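You operate a simulated robot arm through the tools that you are given. There is no shell and no other tool.

You run a simulated robot arm. Do the job below in one go: nothing can be reset, and whatever is moved stays where it is left.

Task
Zero the width gauge on the 30 mm master ring.
Fine: set the size knob to 30 mm; leave the ring under the lever and the case open.

It is judged by the outcome, as a careful person would: the job done as asked, and still so three seconds after it is handed in. It fails if anything else is knocked over, pushed out of place, dropped, spilled or broken.

Robot
A 6-joint arm with a two-finger gripper, fixed in place. Base frame: the origin is at the foot of the arm, x ahead of it, y to its left, z up; the work surface is at about z = 880. Readings come in mm, rad, newtons and seconds.
Its first joint turns from -2.897 to 2.897 rad. Payload 2.45 kg.
Tool frame: the origin (TCP) lies between the finger pads and is the grasp point; the fingertips stand 20 mm ahead of it; z points along the fingers, y is the line along which they close. The gripper opens to 140 mm. The gripper's body begins 168 mm behind the TCP.
Orientation is that of the tool frame in the base frame, as a unit quaternion [x, y, z, w]. With the fingers straight down and closing along the base's y, the tool's x points along the base's -x, its y along +y and its z along -z.

Tools
- The arm moves only by the tool nudge_tool. Its argument "deltas" is a list of rows, each an object (a shift or turn left out is 0, a gripper value left out holds the last) with "fingers": the closure, from 0 (fully open) to 1 (shut); "xyz": the shift along the base's x, y, z in mm, a list of three; "rotation": the turn, a rotation vector about the base's x, y, z in rad, a list of three. In form: [{"fingers": fingers, "xyz": [x, y, z], "rotation": [rx, ry, rz]}, ...]. A call has 1 to 20 rows; each row is the pose to reach, as a shift and turn from the pose commanded when the call began. Each row takes 0.2 s and may step no farther than 50 mm and 0.15 rad from the row before; otherwise, or with a gripper value out of range, the whole call is refused. Where a pose cannot be reached the arm comes as near as it can. A force on the tool above 90 N (or 10 N above the force at the start of the call, whichever is more), or a blocked arm, ends the call early, and 0.2 s more pass. Each finger travels about 45 mm/s and halts on what it meets, pressing with about 26 N; the grip force reading is that of the motor and also rises with nothing between the fingers. The clock runs only during rows and for 0.2 s after the last one: add rows that repeat a pose to give the fingers time. It gives the time, the measured TCP pose, the force on the tool (base axes), the opening and the grip force at its end, in the units of the frame above (readings bear some noise), with the torque about the TCP (base axes, N m) and any sound that the robot's microphone picked up.
- Cameras (640 x 400 px; columns grow to the right, rows downward): "scene" is fixed at [400.1, 648.8, 1520.4]; the picture's right is [-0.76, -0.65, 0.00], its down [-0.30, 0.36, -0.88] and it looks along [0.57, -0.67, -0.47] (base axes); focal length 214 px, centre (320, 200). "wrist" rides on the gripper at [78, 11, -209] in the tool frame; the picture's right is [-0.14, 0.99, 0.00], its down [-0.92, -0.13, -0.37] and it looks along [-0.37, -0.05, 0.93] (tool axes); focal length 280 px, centre (320, 200). There is no depth. A picture from a camera that has moved, and an enlarged one, comes with that camera's place and axes in the base frame and with its lens.
- camera(camera): a new picture of that camera. It takes no simulated time.
- zoom(camera, box): a new picture of the part [left, top, right, bottom] of that camera's present view, enlarged. It takes no simulated time.
- sign_off(): hands the job in; it is judged then, once.

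Places have to be worked out from the pictures, the camera data and where the tool is seen. Open the gripper and draw the arm clear of the work before you hand the job in, unless the task says otherwise.

The tools are called after "Request:" as name(argument=value, ...) on one line, values as JSON. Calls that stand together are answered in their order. nudge_tool: Moves the arm, as the interface text tells. Its arguments: {"type":"object","properties":{"deltas":{"type":"array","items":{"type":"object","properties":{"fingers":{"type":"number"},"xyz":{"type":"array","items":{"type":"number"}},"rotation":{"type":"array","items":{"type":"number"}}}}}},"required":["deltas"]} The other tools are called the same way: camera (camera) takes a picture; zoom (camera, box) takes an enlarged picture of a part of a camera's view; sign_off () hands the job in.

At the start:

```text
time_s: 0.0
ee_pos: [548.9, 137.5, 1498.5]
ee_rot: [0.0, 1.0, 0.0, 0.0]
contact_force: [0.3, -0.4, -0.4]
wrist_torque: [0.0, -0.01, 0.0]
finger_gap: 139.5
grip_force: 0.1
```

scene: 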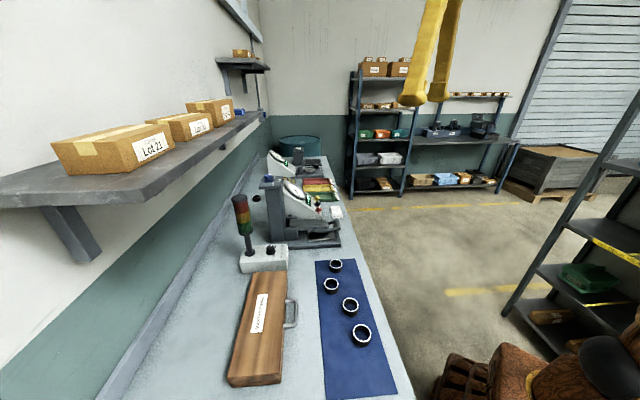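
wrist: 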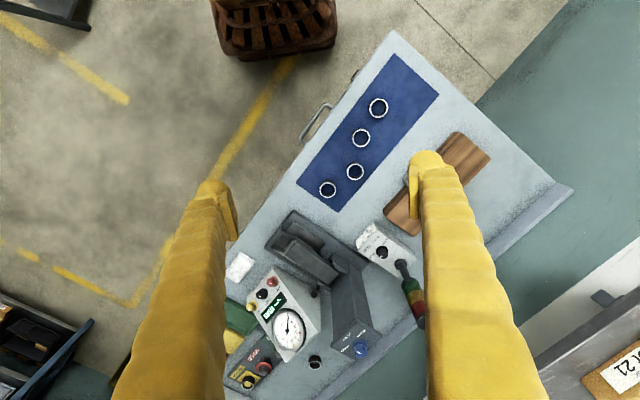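

I'll start by looking closely at the gauge, the case and the mat in both cameras.

Request:
zoom(camera="scene", box=[220, 140, 360, 260])

Request:
zoom(camera="scene", box=[210, 240, 410, 400])

Request:
zoom(camera="wrist", box=[210, 200, 430, 400])

Request:
zoom(camera="wrist", box=[290, 60, 510, 260])

```text
3.33 times, centred on (290, 200) of scene
camera zoom: at [400.1, 648.8, 1520.4], right [-0.76, -0.65, 0.0], down [-0.3, 0.36, -0.88], along [0.57, -0.67, -0.47], focal length 715 px, centre (420, 200)
```

zoom: 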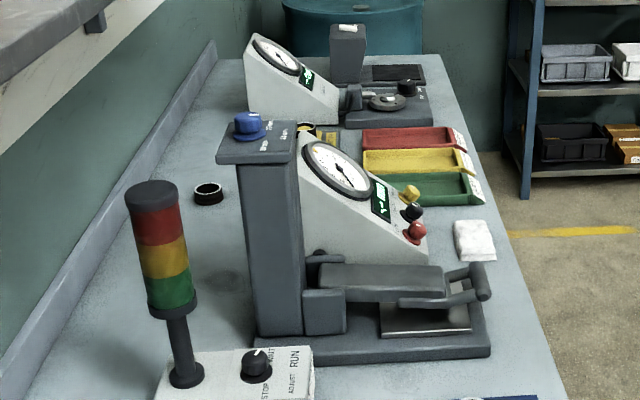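

```text
2.50 times, centred on (310, 320) of scene
camera zoom: at [400.1, 648.8, 1520.4], right [-0.76, -0.65, 0.0], down [-0.3, 0.36, -0.88], along [0.57, -0.67, -0.47], focal length 536 px, centre (345, -100)
```

zoom: 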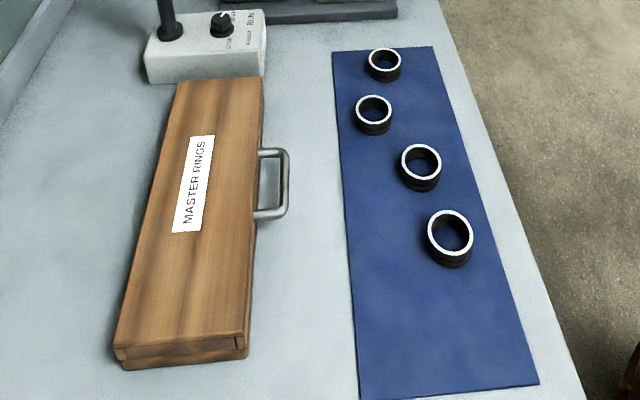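

```text
2.00 times, centred on (320, 300) of wrist
camera zoom: at [470.2, 147.9, 1708.0], right [0.14, 0.99, 0.0], down [0.92, -0.13, 0.37], along [0.37, -0.05, -0.93], focal length 561 px, centre (320, 0)
```

zoom: 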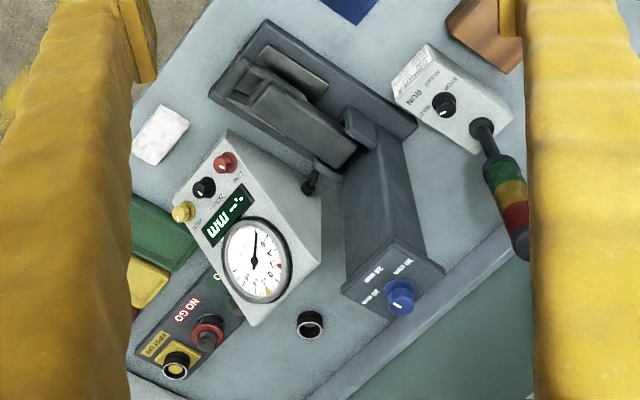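

```text
2.00 times, centred on (400, 160) of wrist
camera zoom: at [470.2, 147.9, 1708.0], right [0.14, 0.99, 0.0], down [0.92, -0.13, 0.37], along [0.37, -0.05, -0.93], focal length 561 px, centre (160, 280)
```

zoom: 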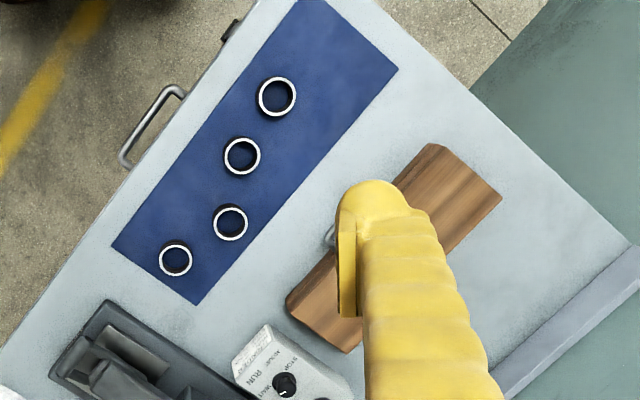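

The gauge column with the blue knob comes out near (1080, 170, 1195), and the master case is shut. The labels are too small to read from here, so I'll move the wrist camera closer, staying high.

Request:
nudge_tool(deltas=[{"xyz": [45, 0, 0]}, {"xyz": [90, 0, 0]}, {"xyz": [135, 0, 0]}, {"xyz": [180, 0, 0]}, {"xyz": [180, 0, 0]}])

Request:
camera(camera="wrist")

Request:
camera(camera="scene")

```text
time_s: 1.2
ee_pos: [729.4, 132.7, 1496.8]
ee_rot: [0.0, 1.0, 0.0, 0.0]
contact_force: [0.2, 0.0, 0.4]
wrist_torque: [0.0, -0.01, -0.03]
finger_gap: 140.1
grip_force: 0.0
```

```text
taken
camera wrist: at [650.8, 143.9, 1706.3], right [0.14, 0.99, 0.0], down [0.92, -0.13, 0.37], along [0.37, -0.05, -0.93], focal length 280 px, centre (320, 200)
```

wrist: 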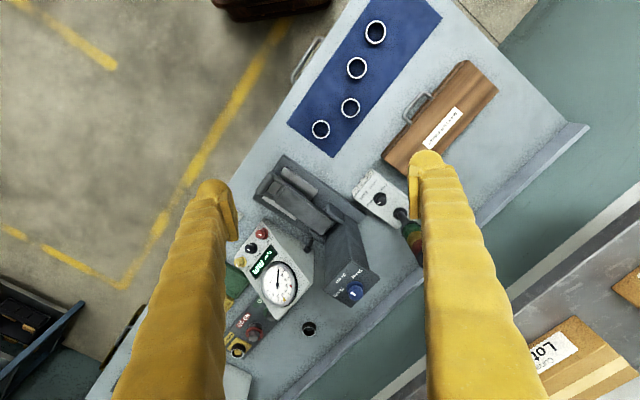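

```text
taken
```

scene: 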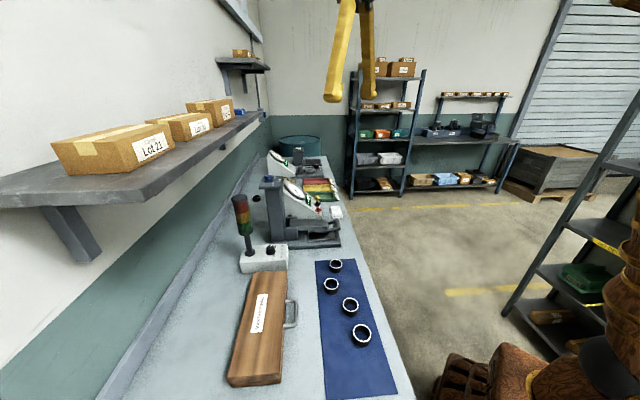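

The view is clearer from here, so I'll zoom in on the gauge head and the control box.

Request:
zoom(camera="wrist", box=[220, 220, 320, 310])

Request:
zoom(camera="wrist", box=[310, 250, 390, 310])

Request:
zoom(camera="wrist", box=[340, 160, 430, 250])

Request:
zoom(camera="wrist", box=[280, 10, 510, 180])

Request:
zoom(camera="wrist", box=[220, 140, 400, 260])

```text
4.44 times, centred on (270, 265) of wrist
camera zoom: at [650.8, 143.9, 1706.3], right [0.14, 0.99, 0.0], down [0.92, -0.13, 0.37], along [0.37, -0.05, -0.93], focal length 1246 px, centre (542, -89)
```

zoom: 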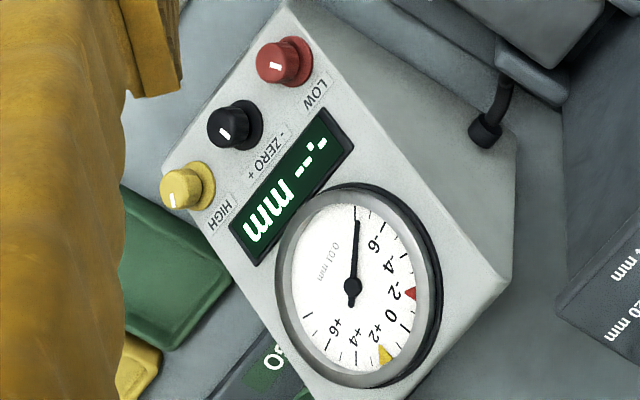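

```text
6.67 times, centred on (350, 280) of wrist
camera zoom: at [650.8, 143.9, 1706.3], right [0.14, 0.99, 0.0], down [0.92, -0.13, 0.37], along [0.37, -0.05, -0.93], focal length 1869 px, centre (120, -333)
```

zoom: 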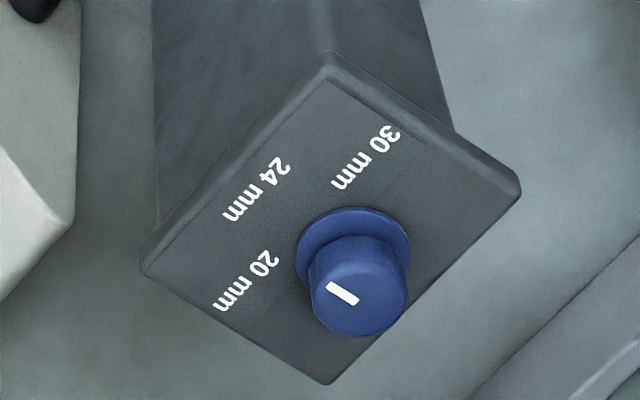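

```text
4.44 times, centred on (385, 205) of wrist
camera zoom: at [650.8, 143.9, 1706.3], right [0.14, 0.99, 0.0], down [0.92, -0.13, 0.37], along [0.37, -0.05, -0.93], focal length 1246 px, centre (31, 178)
```

zoom: 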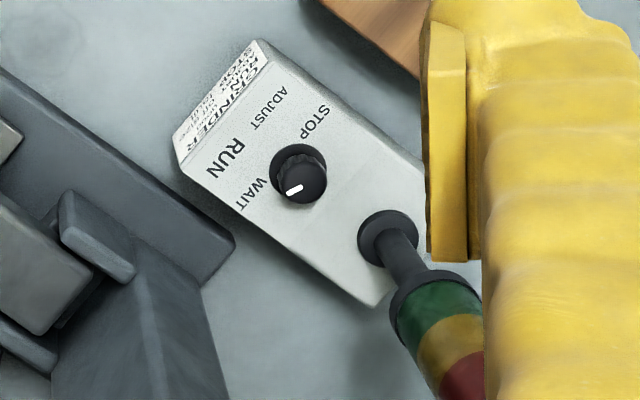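

```text
2.35 times, centred on (395, 95) of wrist
camera zoom: at [650.8, 143.9, 1706.3], right [0.14, 0.99, 0.0], down [0.92, -0.13, 0.37], along [0.37, -0.05, -0.93], focal length 660 px, centre (144, 447)
```

zoom: 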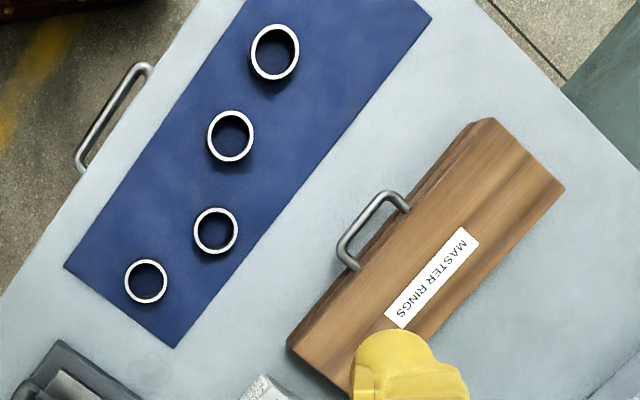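

```text
3.33 times, centred on (310, 200) of wrist
camera zoom: at [650.8, 143.9, 1706.3], right [0.14, 0.99, 0.0], down [0.92, -0.13, 0.37], along [0.37, -0.05, -0.93], focal length 935 px, centre (353, 200)
```

zoom: 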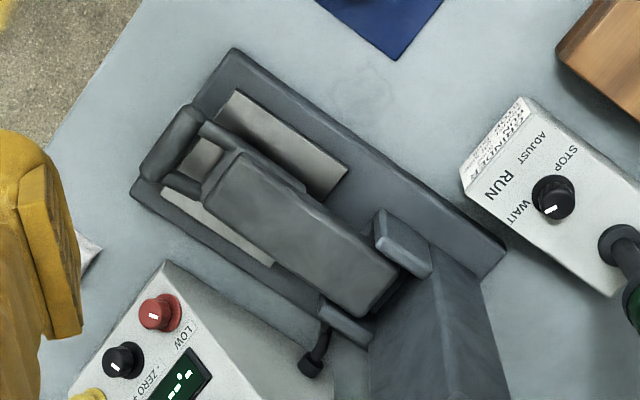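

These views show:
- The bench sits at 45° to the base, along directions p=(-0.707, 0.707) and q=(0.707, 0.707).
- The front of everything faces the robot.
- The size knob is not on 30.
- There is a grinder box with a notice I still have to read.

I'll yaw the tool by 45° to line up with the bench and go in closer.

Request:
nudge_tool(deltas=[{"xyz": [15, -18, -30], "rotation": [0, 0, 0.131]}, {"xyz": [30, -36, -60], "rotation": [0, 0, 0.262]}, {"xyz": [45, -54, -90], "rotation": [0, 0, 0.393]}, {"xyz": [60, -72, -120], "rotation": [0, 0, 0.524]}, {"xyz": [75, -90, -150], "rotation": [0, 0, 0.654]}, {"xyz": [90, -105, -180], "rotation": [0, 0, 0.785]}, {"xyz": [90, -105, -180], "rotation": [0, 0, 0.785]}])

Request:
camera(camera="wrist")

Request:
camera(camera="scene")

```text
time_s: 2.8
ee_pos: [819.4, 32.6, 1319.4]
ee_rot: [-0.384, 0.924, 0.0, -0.001]
contact_force: [0.6, -0.2, -0.8]
wrist_torque: [0.02, 0.0, 0.0]
finger_gap: 139.8
grip_force: 0.0
```

```text
taken
camera wrist: at [755.5, -15.2, 1528.9], right [-0.6, 0.8, 0.0], down [0.74, 0.56, 0.37], along [0.29, 0.22, -0.93], focal length 280 px, centre (320, 200)
```

wrist: 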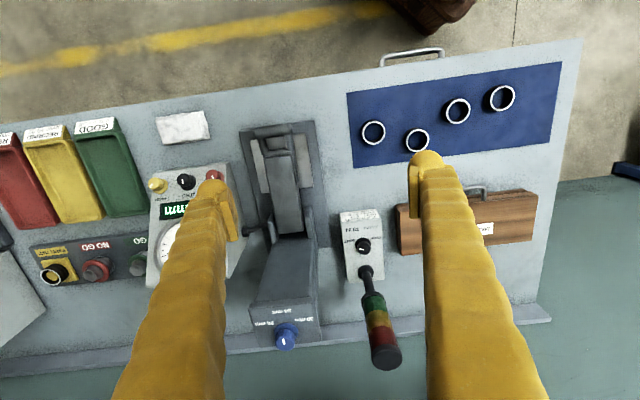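

```text
taken
```

scene: 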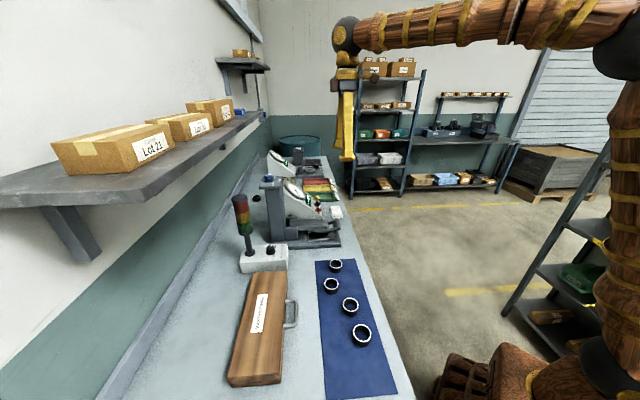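

Aligned with the bench now, so I'll zoom in on each labelled part.

Request:
zoom(camera="wrist", box=[320, 195, 400, 290])

Request:
zoom(camera="wrist", box=[230, 285, 350, 360])

Request:
zoom(camera="wrist", box=[220, 115, 340, 255])

Request:
zoom(camera="wrist", box=[340, 40, 560, 190])

Request:
zoom(camera="wrist", box=[0, 100, 240, 290])

```text
4.21 times, centred on (360, 242) of wrist
camera zoom: at [755.5, -15.2, 1528.9], right [-0.6, 0.8, 0.0], down [0.74, 0.56, 0.37], along [0.29, 0.22, -0.93], focal length 1181 px, centre (152, 21)
```

zoom: 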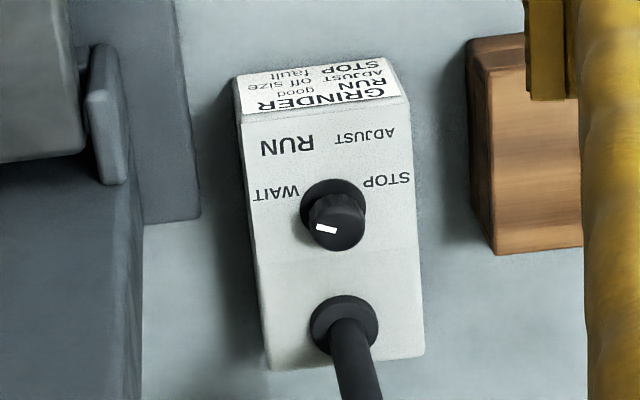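

```text
5.33 times, centred on (290, 322) of wrist
camera zoom: at [755.5, -15.2, 1528.9], right [-0.6, 0.8, 0.0], down [0.74, 0.56, 0.37], along [0.29, 0.22, -0.93], focal length 1495 px, centre (480, -453)
```

zoom: 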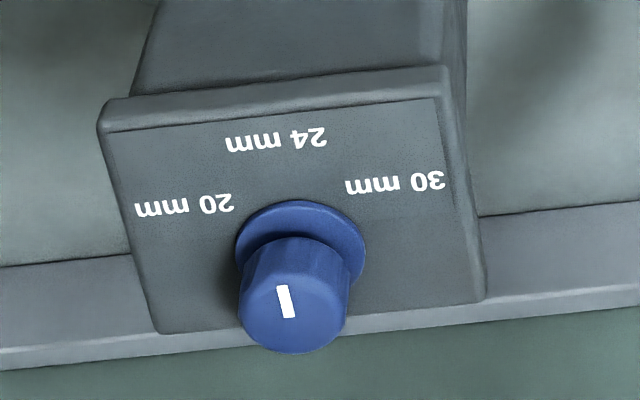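

```text
2.86 times, centred on (280, 185) of wrist
camera zoom: at [755.5, -15.2, 1528.9], right [-0.6, 0.8, 0.0], down [0.74, 0.56, 0.37], along [0.29, 0.22, -0.93], focal length 801 px, centre (434, 243)
```

zoom: 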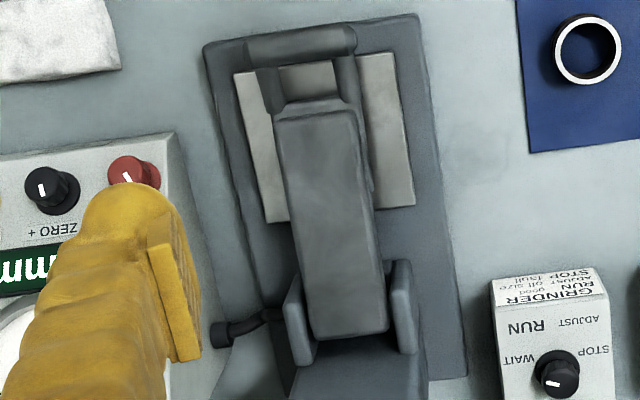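

```text
2.67 times, centred on (450, 115) of wrist
camera zoom: at [755.5, -15.2, 1528.9], right [-0.6, 0.8, 0.0], down [0.74, 0.56, 0.37], along [0.29, 0.22, -0.93], focal length 748 px, centre (-27, 427)
```

zoom: 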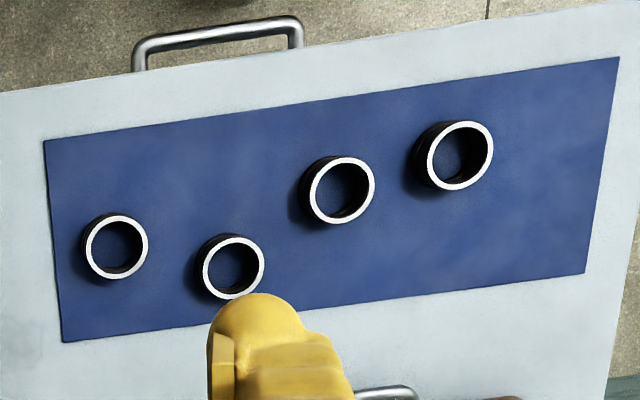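

```text
2.11 times, centred on (120, 195) of wrist
camera zoom: at [755.5, -15.2, 1528.9], right [-0.6, 0.8, 0.0], down [0.74, 0.56, 0.37], along [0.29, 0.22, -0.93], focal length 590 px, centre (741, 210)
```

zoom: 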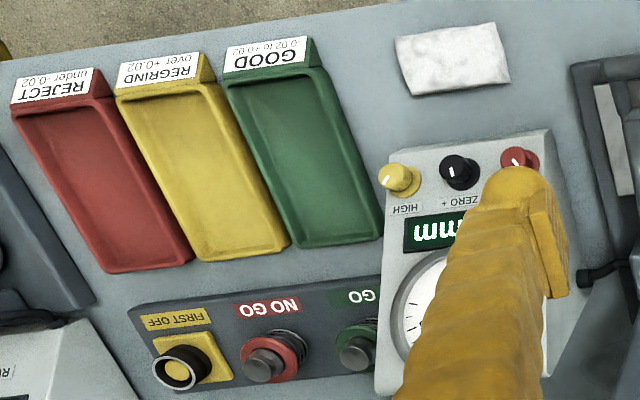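

The size knob is on 24 now and 30 lies clockwise from it. The gauge arm has a front handle bar and there is a small crank at its side. I want a lower, tilted look at the lever mechanism from the front.

Request:
nudge_tool(deltas=[{"xyz": [-2, -22, -36], "rotation": [0.0707, -0.0707, 0]}, {"xyz": [-4, -44, -72], "rotation": [0.1414, -0.1414, 0]}, {"xyz": [-6, -66, -108], "rotation": [0.2121, -0.2121, 0]}, {"xyz": [-8, -88, -144], "rotation": [0.2828, -0.2828, 0]}, {"xyz": [-10, -110, -180], "rotation": [0.3535, -0.3535, 0]}, {"xyz": [-13, -132, -216], "rotation": [0.4242, -0.4242, 0]}, {"xyz": [-13, -132, -216], "rotation": [0.4242, -0.4242, 0]}])

Request:
camera(camera="wrist")

Request:
camera(camera="scene")

```text
time_s: 4.4
ee_pos: [809.2, -99.2, 1100.4]
ee_rot: [-0.366, 0.883, 0.114, 0.273]
contact_force: [-0.6, -1.2, -0.3]
wrist_torque: [-0.01, 0.01, 0.0]
finger_gap: 139.9
grip_force: 0.0
```

```text
taken
camera wrist: at [671.2, -222.1, 1229.8], right [-0.62, 0.78, 0.08], down [0.48, 0.3, 0.82], along [0.62, 0.55, -0.56], focal length 280 px, centre (320, 200)
```

wrist: 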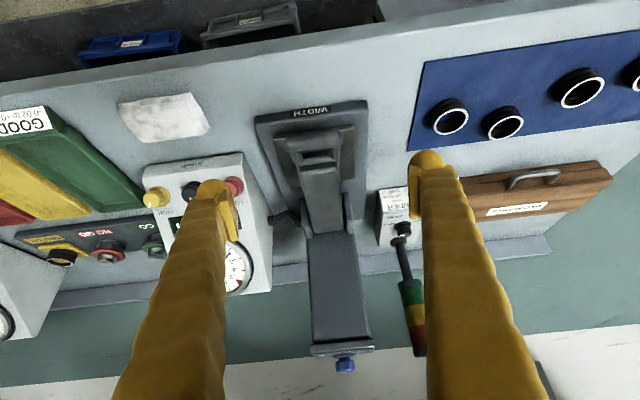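

```text
taken
```

scene: 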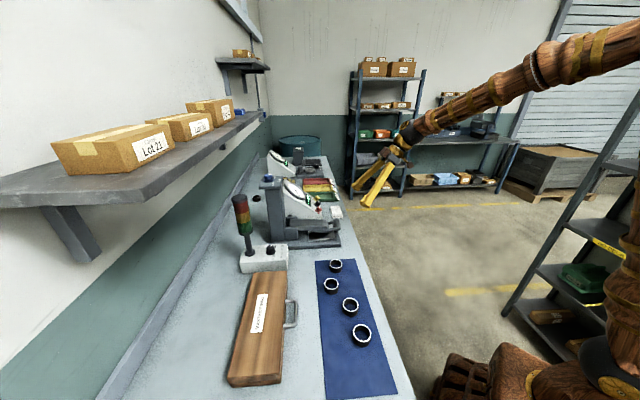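

Request:
zoom(camera="wrist", box=[240, 90, 390, 240])

Request:
zoom(camera="wrist", box=[410, 40, 640, 240])

Request:
zoom(camera="scene", box=[250, 170, 350, 260])

```text
2.67 times, centred on (315, 165) of wrist
camera zoom: at [671.2, -222.1, 1229.8], right [-0.62, 0.78, 0.08], down [0.48, 0.3, 0.82], along [0.62, 0.55, -0.56], focal length 748 px, centre (333, 293)
```

zoom: 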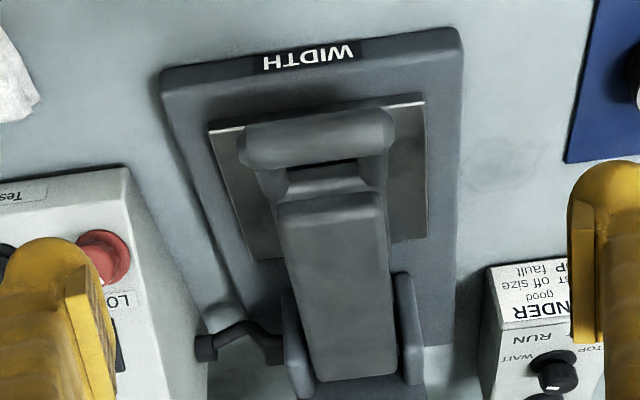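

```text
2.00 times, centred on (525, 140) of wrist
camera zoom: at [671.2, -222.1, 1229.8], right [-0.62, 0.78, 0.08], down [0.48, 0.3, 0.82], along [0.62, 0.55, -0.56], focal length 561 px, centre (-90, 320)
```

zoom: 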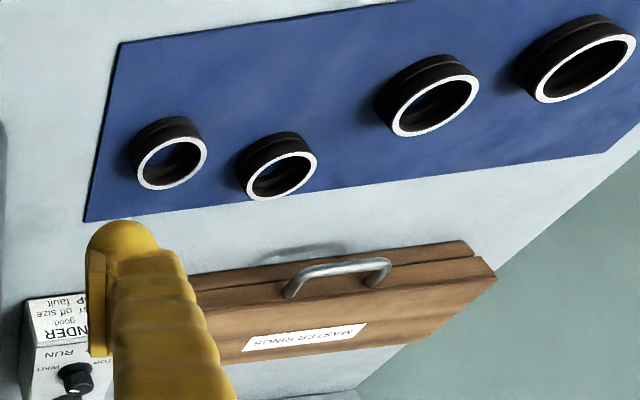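

```text
4.44 times, centred on (300, 215) of scene
camera zoom: at [400.1, 648.8, 1520.4], right [-0.76, -0.65, 0.0], down [-0.3, 0.36, -0.88], along [0.57, -0.67, -0.47], focal length 953 px, centre (409, 133)
```

zoom: 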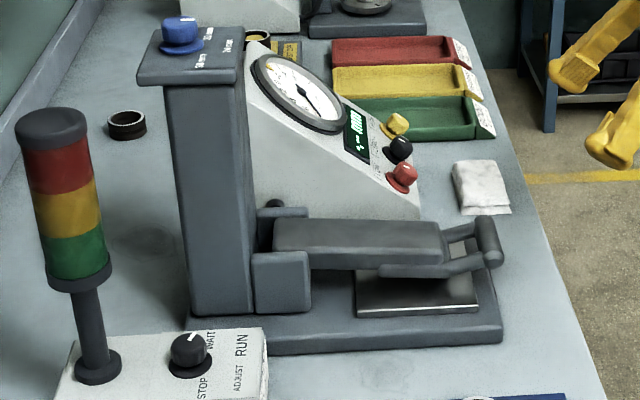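

This gauge is marked WIDTH, so it is the right one. Its lever arm ends in a front bar at about (875, -41, 947). Next I'll slide along the bench for a close front view of the master ring case.

Request:
nudge_tool(deltas=[{"xyz": [-34, 34, 0]}, {"xyz": [-68, 68, 0]}, {"xyz": [-102, 102, 0]}, {"xyz": [-136, 136, 0]}, {"xyz": [-170, 170, 0]}, {"xyz": [-204, 204, 0]}, {"xyz": [-238, 238, 0]}, {"xyz": [-272, 272, 0]}, {"xyz": [-272, 272, 0]}])

Request:
camera(camera="wrist")

Request:
zoom(camera="wrist", box=[220, 120, 440, 280])

```text
time_s: 6.4
ee_pos: [535.6, 174.4, 1104.6]
ee_rot: [-0.366, 0.883, 0.113, 0.273]
contact_force: [-0.1, -0.5, 0.2]
wrist_torque: [0.03, -0.01, -0.02]
finger_gap: 139.8
grip_force: 0.0
```

```text
taken
camera wrist: at [398.1, 52.7, 1232.9], right [-0.62, 0.78, 0.08], down [0.48, 0.3, 0.82], along [0.62, 0.55, -0.56], focal length 280 px, centre (320, 200)
```

wrist: 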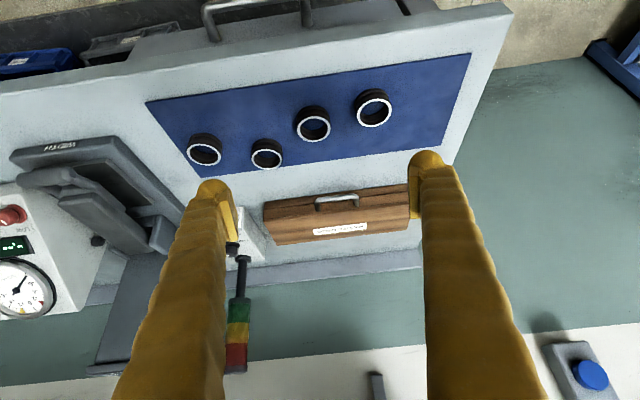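

```text
2.50 times, centred on (330, 200) of wrist
camera zoom: at [398.1, 52.7, 1232.9], right [-0.62, 0.78, 0.08], down [0.48, 0.3, 0.82], along [0.62, 0.55, -0.56], focal length 701 px, centre (295, 200)
```

zoom: 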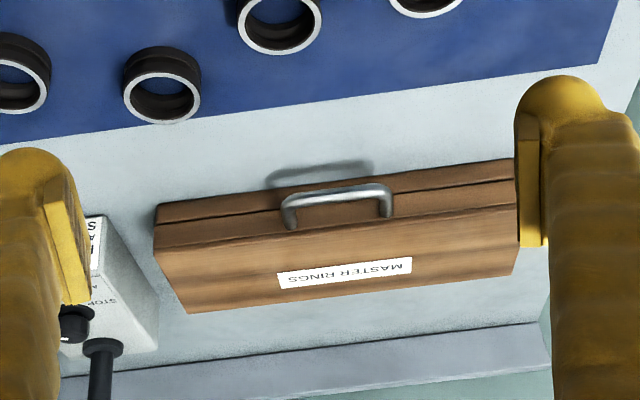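

The handle is on the lid, above the seam, with its bar running along the bench near (730, 390, 910). I'll level the tool and then turn it so the fingers close across the bar.

Request:
nudge_tool(deltas=[{"xyz": [21, 25, 15], "rotation": [-0.0848, 0.0848, 0]}, {"xyz": [42, 50, 30], "rotation": [-0.1697, 0.1697, 0]}, {"xyz": [63, 75, 45], "rotation": [-0.2545, 0.2545, 0]}, {"xyz": [84, 100, 55], "rotation": [-0.3394, 0.3394, 0]}, {"xyz": [105, 125, 65], "rotation": [-0.4242, 0.4242, 0]}, {"xyz": [105, 125, 65], "rotation": [-0.4242, 0.4242, 0]}])

Request:
nudge_tool(deltas=[{"xyz": [8, 8, 0], "rotation": [0, 0, -0.143]}, {"xyz": [16, 16, 0], "rotation": [0, 0, -0.286]}, {"xyz": [24, 24, 0], "rotation": [0, 0, -0.428]}, {"xyz": [32, 32, 0], "rotation": [0, 0, -0.571]}, {"xyz": [40, 40, 0], "rotation": [0, 0, -0.714]}, {"xyz": [48, 48, 0], "rotation": [0, 0, -0.857]}, {"xyz": [56, 56, 0], "rotation": [0, 0, -1.0]}, {"xyz": [64, 64, 0], "rotation": [0, 0, -1.142]}, {"xyz": [72, 72, 0], "rotation": [0, 0, -1.285]}, {"xyz": [80, 80, 0], "rotation": [0, 0, -1.428]}, {"xyz": [88, 88, 0], "rotation": [0, 0, -1.571]}, {"xyz": [88, 88, 0], "rotation": [0, 0, -1.571]}])

Request:
camera(camera="wrist")

Request:
camera(camera="scene")

```text
time_s: 7.8
ee_pos: [641.1, 298.4, 1168.3]
ee_rot: [-0.383, 0.924, -0.001, -0.001]
contact_force: [0.6, -0.3, 0.2]
wrist_torque: [-0.01, 0.04, 0.01]
finger_gap: 139.9
grip_force: 0.1
```

```text
time_s: 10.4
ee_pos: [727.6, 384.5, 1165.5]
ee_rot: [0.384, 0.923, 0.0, 0.0]
contact_force: [0.1, -0.3, 0.5]
wrist_torque: [0.02, 0.04, -0.01]
finger_gap: 140.0
grip_force: 0.0
```

```text
taken
camera wrist: at [679.5, 447.1, 1375.1], right [0.8, 0.6, 0.0], down [0.56, -0.74, 0.37], along [0.22, -0.29, -0.93], focal length 280 px, centre (320, 200)
```

wrist: 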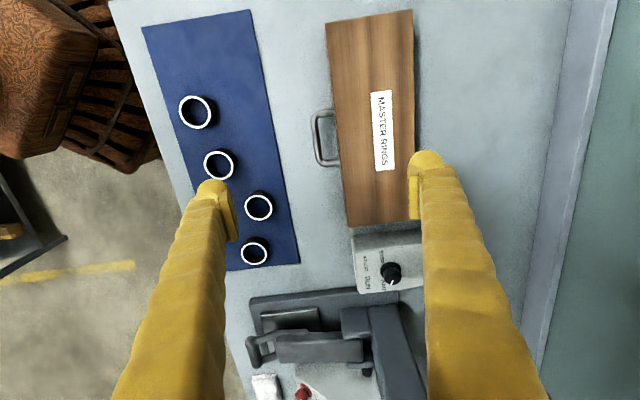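

```text
taken
```

scene: 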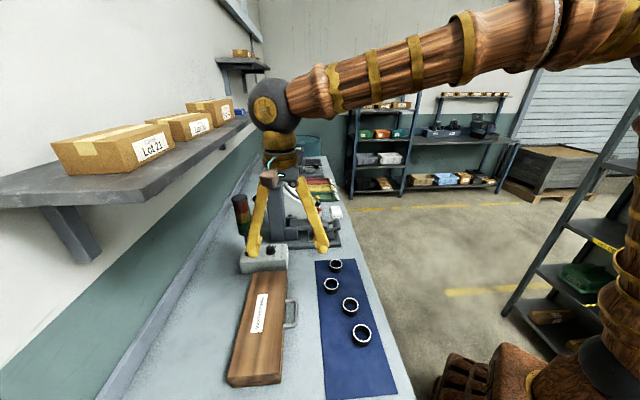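

Request:
zoom(camera="wrist", box=[290, 80, 390, 180])

Request:
zoom(camera="scene", box=[220, 260, 320, 390])

```text
4.00 times, centred on (340, 130) of wrist
camera zoom: at [679.5, 447.1, 1375.1], right [0.8, 0.6, 0.0], down [0.56, -0.74, 0.37], along [0.22, -0.29, -0.93], focal length 1122 px, centre (240, 480)
```

zoom: 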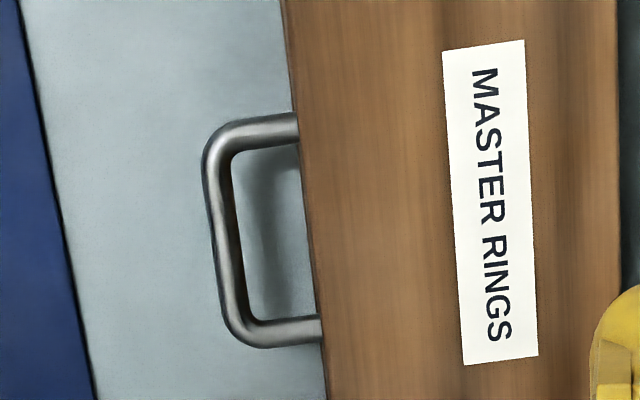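

```text
3.08 times, centred on (270, 325) of scene
camera zoom: at [400.1, 648.8, 1520.4], right [-0.76, -0.65, 0.0], down [-0.3, 0.36, -0.88], along [0.57, -0.67, -0.47], focal length 660 px, centre (474, -185)
```

zoom: 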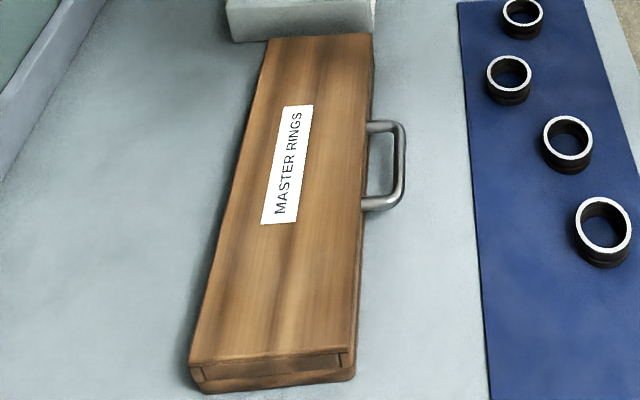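

Two views agree that the handle bar's middle is near (721, 380, 924), standing about 35 mm out from the lid. I'll nearly close the fingers and descend above the bar to check the alignment.

Request:
nudge_tool(deltas=[{"fingers": 0.4, "xyz": [-2, -2, -40]}, {"fingers": 0.829, "xyz": [-5, -5, -80]}, {"fingers": 0.829, "xyz": [-5, -5, -120]}, {"fingers": 0.829, "xyz": [-5, -5, -155]}, {"fingers": 0.829, "xyz": [-5, -5, -155]}, {"fingers": 0.829, "xyz": [-5, -5, -155]}, {"fingers": 0.829, "xyz": [-5, -5, -155]}])

Request:
camera(camera="wrist")

Request:
zoom(camera="scene", box=[220, 200, 340, 320])

```text
time_s: 12.0
ee_pos: [721.0, 382.4, 1011.3]
ee_rot: [0.383, 0.924, 0.0, 0.001]
contact_force: [0.4, -1.6, 0.1]
wrist_torque: [-0.01, 0.05, -0.02]
finger_gap: 23.7
grip_force: 0.0
```

```text
taken
camera wrist: at [674.1, 443.9, 1220.2], right [0.8, 0.6, 0.0], down [0.56, -0.74, 0.37], along [0.22, -0.29, -0.93], focal length 280 px, centre (320, 200)
```

wrist: 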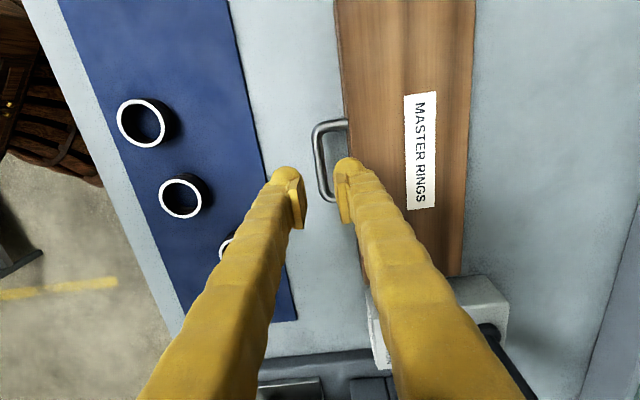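

```text
3.33 times, centred on (280, 260) of scene
camera zoom: at [400.1, 648.8, 1520.4], right [-0.76, -0.65, 0.0], down [-0.3, 0.36, -0.88], along [0.57, -0.67, -0.47], focal length 715 px, centre (453, 0)
```

zoom: 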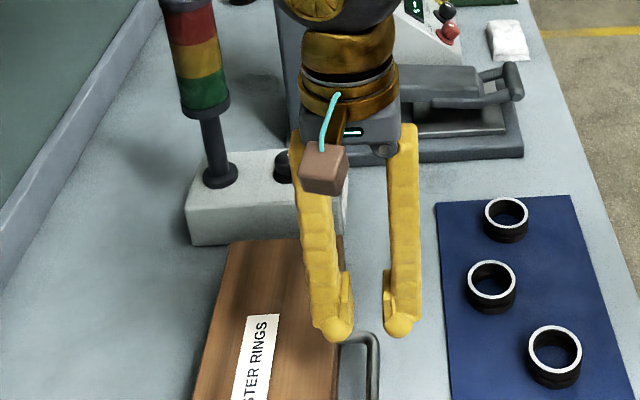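

Request:
zoom(camera="wrist", box=[260, 100, 380, 240])

```text
2.86 times, centred on (320, 170) of wrist
camera zoom: at [674.1, 443.9, 1220.2], right [0.8, 0.6, 0.0], down [0.56, -0.74, 0.37], along [0.22, -0.29, -0.93], focal length 801 px, centre (320, 286)
```

zoom: 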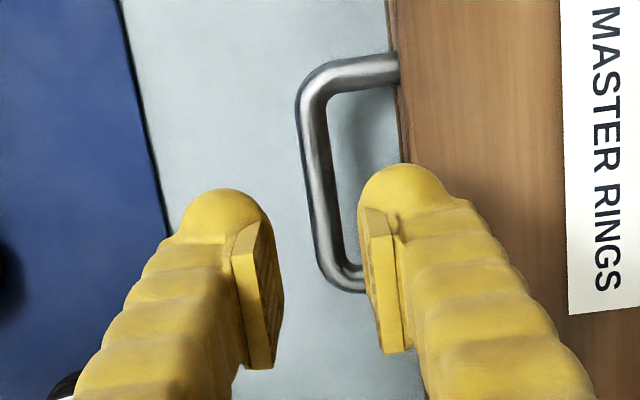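

The bar comes out at about (720.5, 384, 924), right under the tool, and the fingers straddle it with room on each side. I'll descend and close on it.

Request:
nudge_tool(deltas=[{"fingers": 0.829, "xyz": [-0.5, 0.5, -30]}, {"fingers": 0.829, "xyz": [-0.5, 0.5, -60]}, {"fingers": 0.829, "xyz": [-0.5, 0.5, -86]}, {"fingers": 0.829, "xyz": [-0.5, 0.5, -86]}])

Request:
zoom(camera="wrist", box=[220, 80, 420, 280])

Request:
zoom(camera="scene", box=[240, 250, 340, 350])

```text
time_s: 12.9
ee_pos: [728.1, 384.6, 943.9]
ee_rot: [0.383, 0.924, 0.009, 0.006]
contact_force: [-13.0, -7.1, 27.9]
wrist_torque: [0.72, -0.37, 0.2]
finger_gap: 16.1
grip_force: 0.0
stopped in row 4: the force on the tool passed its limit at 285 N (the readings are from after the stop); the commanded pose is now the measured one
```

```text
2.00 times, centred on (320, 180) of wrist
camera zoom: at [674.8, 444.4, 1152.2], right [0.8, 0.6, 0.02], down [0.55, -0.75, 0.37], along [0.24, -0.28, -0.93], focal length 561 px, centre (320, 240)
```

zoom: 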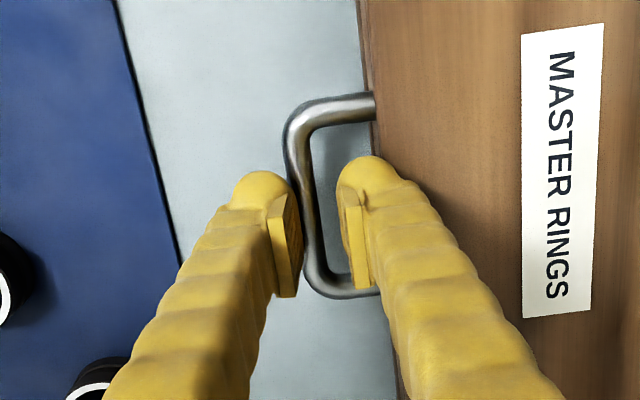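

```text
4.00 times, centred on (290, 300) of scene
camera zoom: at [400.1, 648.8, 1520.4], right [-0.76, -0.65, 0.0], down [-0.3, 0.36, -0.88], along [0.57, -0.67, -0.47], focal length 858 px, centre (440, -200)
```

zoom: 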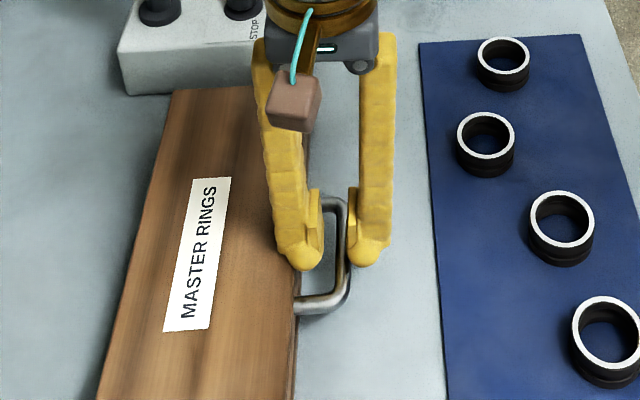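

The descent stopped at 285 N. The inner finger caught the lid's edge, because the fingers are thicker (about 25 mm) than the gap inside the handle allows. I'll retreat straight up and check that nothing has shifted before trying a tilted pinch from the front.

Request:
nudge_tool(deltas=[{"fingers": 0.829, "xyz": [-3, -3, 20]}, {"fingers": 0.829, "xyz": [-6, -4, 50]}, {"fingers": 0.829, "xyz": [-6, -4, 95]}, {"fingers": 0.829, "xyz": [-6, -4, 95]}])

Request:
camera(camera="wrist")

Request:
zoom(camera="wrist", box=[260, 100, 380, 240])

Request:
zoom(camera="scene", box=[220, 260, 320, 390])

```text
time_s: 13.9
ee_pos: [721.4, 380.8, 1032.7]
ee_rot: [0.383, 0.924, 0.008, 0.006]
contact_force: [0.3, -0.3, 0.0]
wrist_torque: [-0.03, -0.01, 0.01]
finger_gap: 24.1
grip_force: 0.0
```

```text
taken
camera wrist: at [669.2, 440.7, 1242.5], right [0.8, 0.6, 0.02], down [0.55, -0.75, 0.37], along [0.24, -0.28, -0.93], focal length 280 px, centre (320, 200)
```

wrist: 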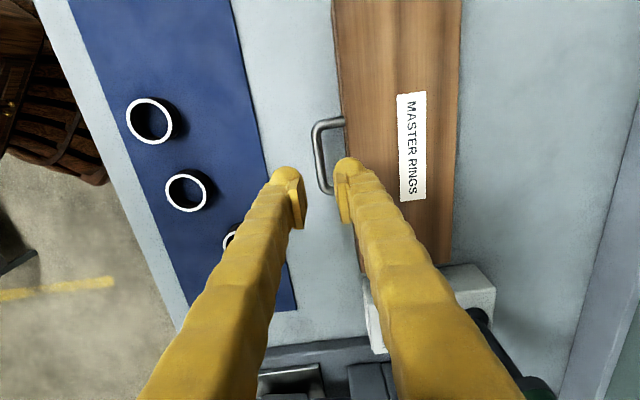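

```text
2.86 times, centred on (320, 170) of wrist
camera zoom: at [669.2, 440.7, 1242.5], right [0.8, 0.6, 0.02], down [0.55, -0.75, 0.37], along [0.24, -0.28, -0.93], focal length 801 px, centre (320, 286)
```

zoom: 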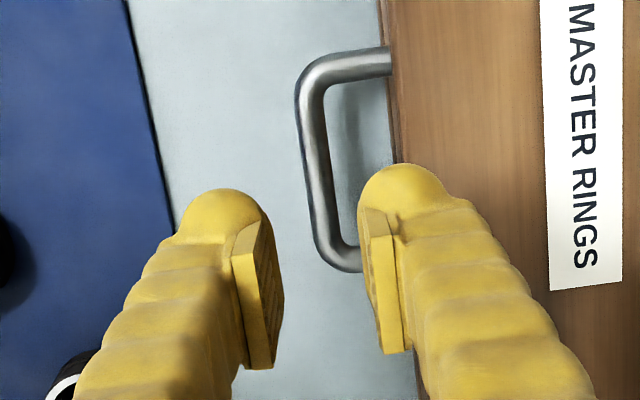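

```text
3.08 times, centred on (270, 325) of scene
camera zoom: at [400.1, 648.8, 1520.4], right [-0.76, -0.65, 0.0], down [-0.3, 0.36, -0.88], along [0.57, -0.67, -0.47], focal length 660 px, centre (474, -185)
```

zoom: 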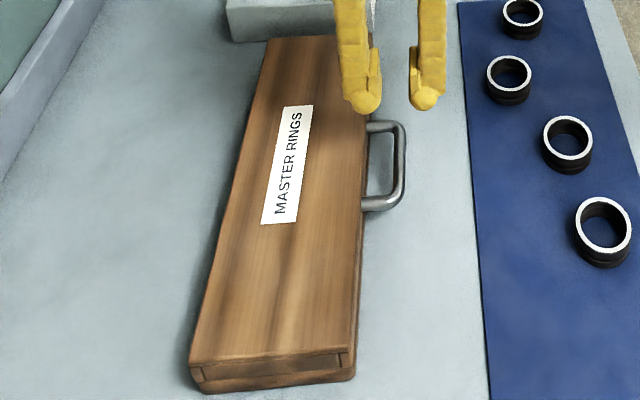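

The case hasn't moved. I'll tilt the tool about 50° so the fingers point forward and down, hold a 20 mm gap, and set up for a front approach to the bar.

Request:
nudge_tool(deltas=[{"fingers": 0.857, "xyz": [-10, -10, 0], "rotation": [0.087, -0.086, 0]}, {"fingers": 0.857, "xyz": [-20, -20, 0], "rotation": [0.174, -0.172, 0]}, {"fingers": 0.857, "xyz": [-30, -30, -5], "rotation": [0.26, -0.257, 0]}, {"fingers": 0.857, "xyz": [-42, -41, -15], "rotation": [0.347, -0.343, 0]}, {"fingers": 0.857, "xyz": [-42, -41, -30], "rotation": [0.434, -0.429, 0]}, {"fingers": 0.857, "xyz": [-42, -41, -45], "rotation": [0.52, -0.515, 0]}, {"fingers": 0.857, "xyz": [-42, -41, -57], "rotation": [0.607, -0.6, 0]}, {"fingers": 0.857, "xyz": [-42, -41, -57], "rotation": [0.607, -0.6, 0]}])

Request:
camera(camera="wrist")

Request:
camera(camera="scene")

Request:
zoom(camera="scene", box=[240, 250, 340, 350])

```text
time_s: 15.7
ee_pos: [678.3, 340.3, 977.7]
ee_rot: [0.341, 0.84, 0.39, 0.161]
contact_force: [1.4, 0.0, 0.5]
wrist_torque: [0.0, 0.22, 0.15]
finger_gap: 20.0
grip_force: 0.1
```

```text
taken
camera wrist: at [514.3, 284.8, 1120.4], right [0.54, 0.36, 0.76], down [0.4, -0.9, 0.14], along [0.74, 0.23, -0.64], focal length 280 px, centre (320, 200)
```

wrist: 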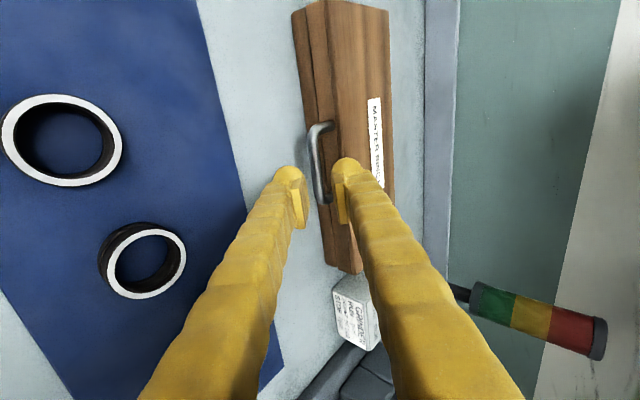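

```text
taken
```

scene: 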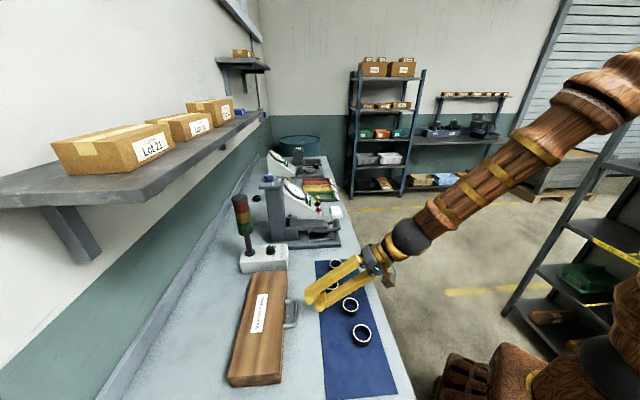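

```text
4.00 times, centred on (290, 300) of scene
camera zoom: at [400.1, 648.8, 1520.4], right [-0.76, -0.65, 0.0], down [-0.3, 0.36, -0.88], along [0.57, -0.67, -0.47], focal length 858 px, centre (440, -200)
```

zoom: 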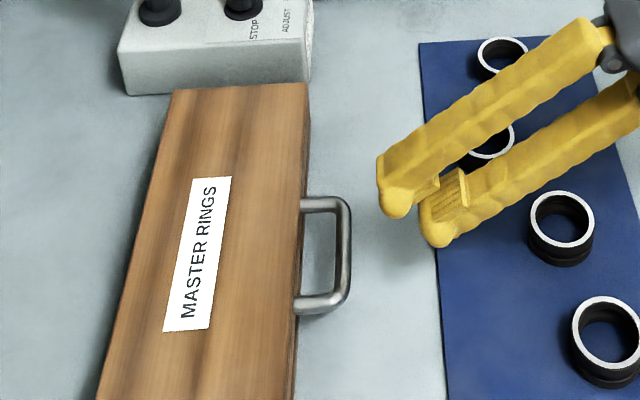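

Request:
zoom(camera="wrist", box=[260, 90, 400, 230])

```text
2.86 times, centred on (330, 160) of wrist
camera zoom: at [514.3, 284.8, 1120.4], right [0.54, 0.36, 0.76], down [0.4, -0.9, 0.14], along [0.74, 0.23, -0.64], focal length 801 px, centre (291, 314)
```

zoom: 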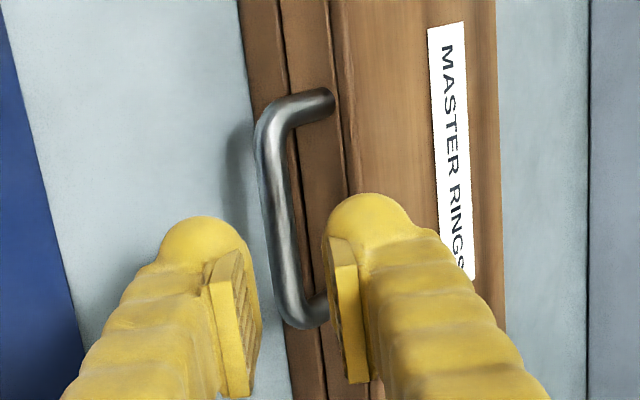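

Refined bar centre: (720.5, 384.3, 920). I'll advance along the tool axis so the bar enters between the pads about 11 mm from the tips.

Request:
nudge_tool(deltas=[{"fingers": 0.857, "xyz": [-2, -1, -3]}, {"fingers": 0.857, "xyz": [11, 13, -19]}, {"fingers": 0.857, "xyz": [23, 25, -34]}, {"fingers": 0.857, "xyz": [23, 25, -34]}])

Request:
zoom(camera="wrist", box=[260, 90, 400, 230])

Request:
zoom(camera="scene", box=[240, 250, 340, 350])

```text
time_s: 16.7
ee_pos: [702.4, 366.8, 947.0]
ee_rot: [0.348, 0.837, 0.391, 0.162]
contact_force: [-0.3, -0.3, -0.2]
wrist_torque: [0.0, 0.0, 0.03]
finger_gap: 20.2
grip_force: 0.0
```

```text
2.86 times, centred on (330, 160) of wrist
camera zoom: at [538.2, 311.6, 1089.1], right [0.55, 0.35, 0.76], down [0.39, -0.91, 0.14], along [0.74, 0.22, -0.64], focal length 801 px, centre (291, 314)
```

zoom: 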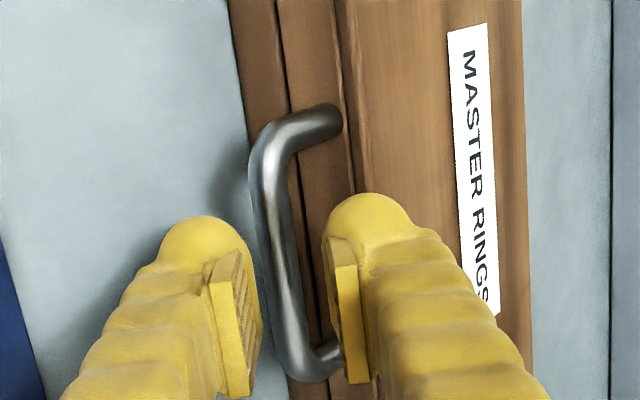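

```text
4.00 times, centred on (290, 300) of scene
camera zoom: at [400.1, 648.8, 1520.4], right [-0.76, -0.65, 0.0], down [-0.3, 0.36, -0.88], along [0.57, -0.67, -0.47], focal length 858 px, centre (440, -200)
```

zoom: 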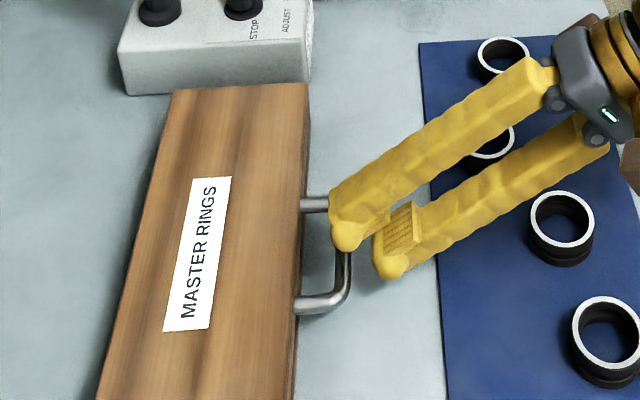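

The bar sits about 4 mm towards the lower finger, which matches my estimate. I'll finish the approach with that correction and then close.

Request:
nudge_tool(deltas=[{"fingers": 0.857, "xyz": [0, 0, -5]}, {"fingers": 0.857, "xyz": [6, 6, -12]}, {"fingers": 0.857, "xyz": [12, 11.5, -19.5]}, {"fingers": 0.857, "xyz": [12, 11.5, -19.5]}])

Request:
zoom(camera="wrist", box=[260, 90, 400, 230])

Request:
zoom(camera="scene", box=[240, 250, 340, 350])

```text
time_s: 17.7
ee_pos: [713.3, 375.4, 927.4]
ee_rot: [0.348, 0.837, 0.392, 0.162]
contact_force: [0.6, 0.6, 0.5]
wrist_torque: [0.0, 0.0, 0.02]
finger_gap: 19.7
grip_force: 0.0
```

```text
2.86 times, centred on (330, 160) of wrist
camera zoom: at [549.8, 322.4, 1069.7], right [0.55, 0.35, 0.76], down [0.39, -0.91, 0.14], along [0.74, 0.22, -0.64], focal length 801 px, centre (291, 314)
```

zoom: 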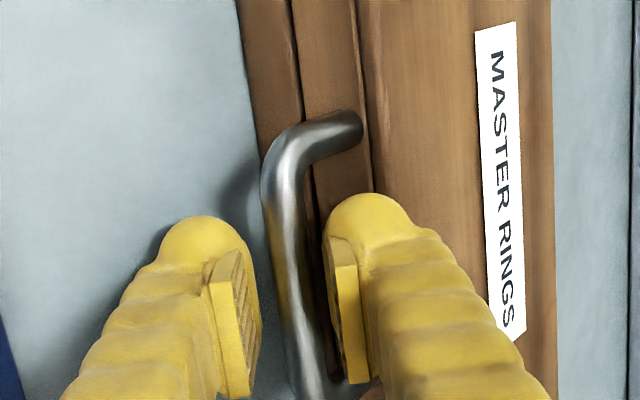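

```text
4.00 times, centred on (290, 300) of scene
camera zoom: at [400.1, 648.8, 1520.4], right [-0.76, -0.65, 0.0], down [-0.3, 0.36, -0.88], along [0.57, -0.67, -0.47], focal length 858 px, centre (440, -200)
```

zoom: 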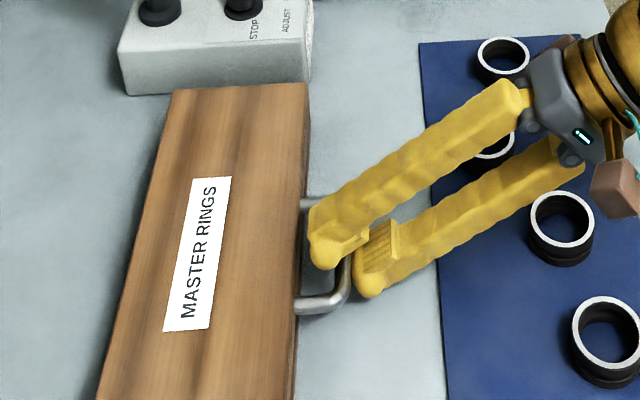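

The bar is between the pads with no contact force so far. Closing the gripper on it.

Request:
nudge_tool(deltas=[{"fingers": 0.92}, {"fingers": 1.0}, {"fingers": 1.0}, {"fingers": 1.0}])

Request:
zoom(camera="wrist", box=[260, 90, 400, 230])

```text
time_s: 18.7
ee_pos: [715.2, 376.8, 927.5]
ee_rot: [0.348, 0.836, 0.391, 0.163]
contact_force: [16.2, 14.3, 10.7]
wrist_torque: [-0.24, -0.68, 0.54]
finger_gap: 10.7
grip_force: 37.9
```

```text
2.86 times, centred on (330, 160) of wrist
camera zoom: at [550.2, 322.7, 1070.3], right [0.55, 0.35, 0.76], down [0.39, -0.91, 0.14], along [0.74, 0.22, -0.63], focal length 801 px, centre (291, 314)
```

zoom: 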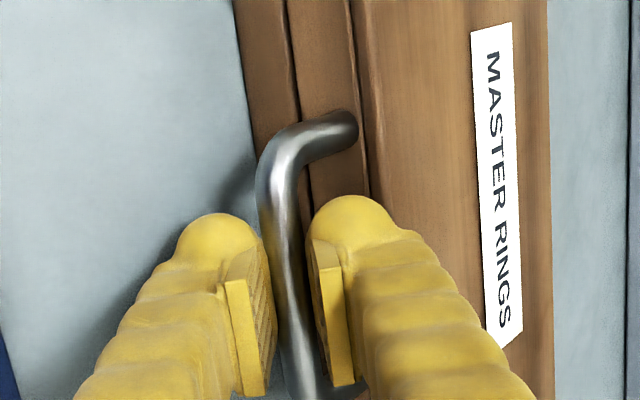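

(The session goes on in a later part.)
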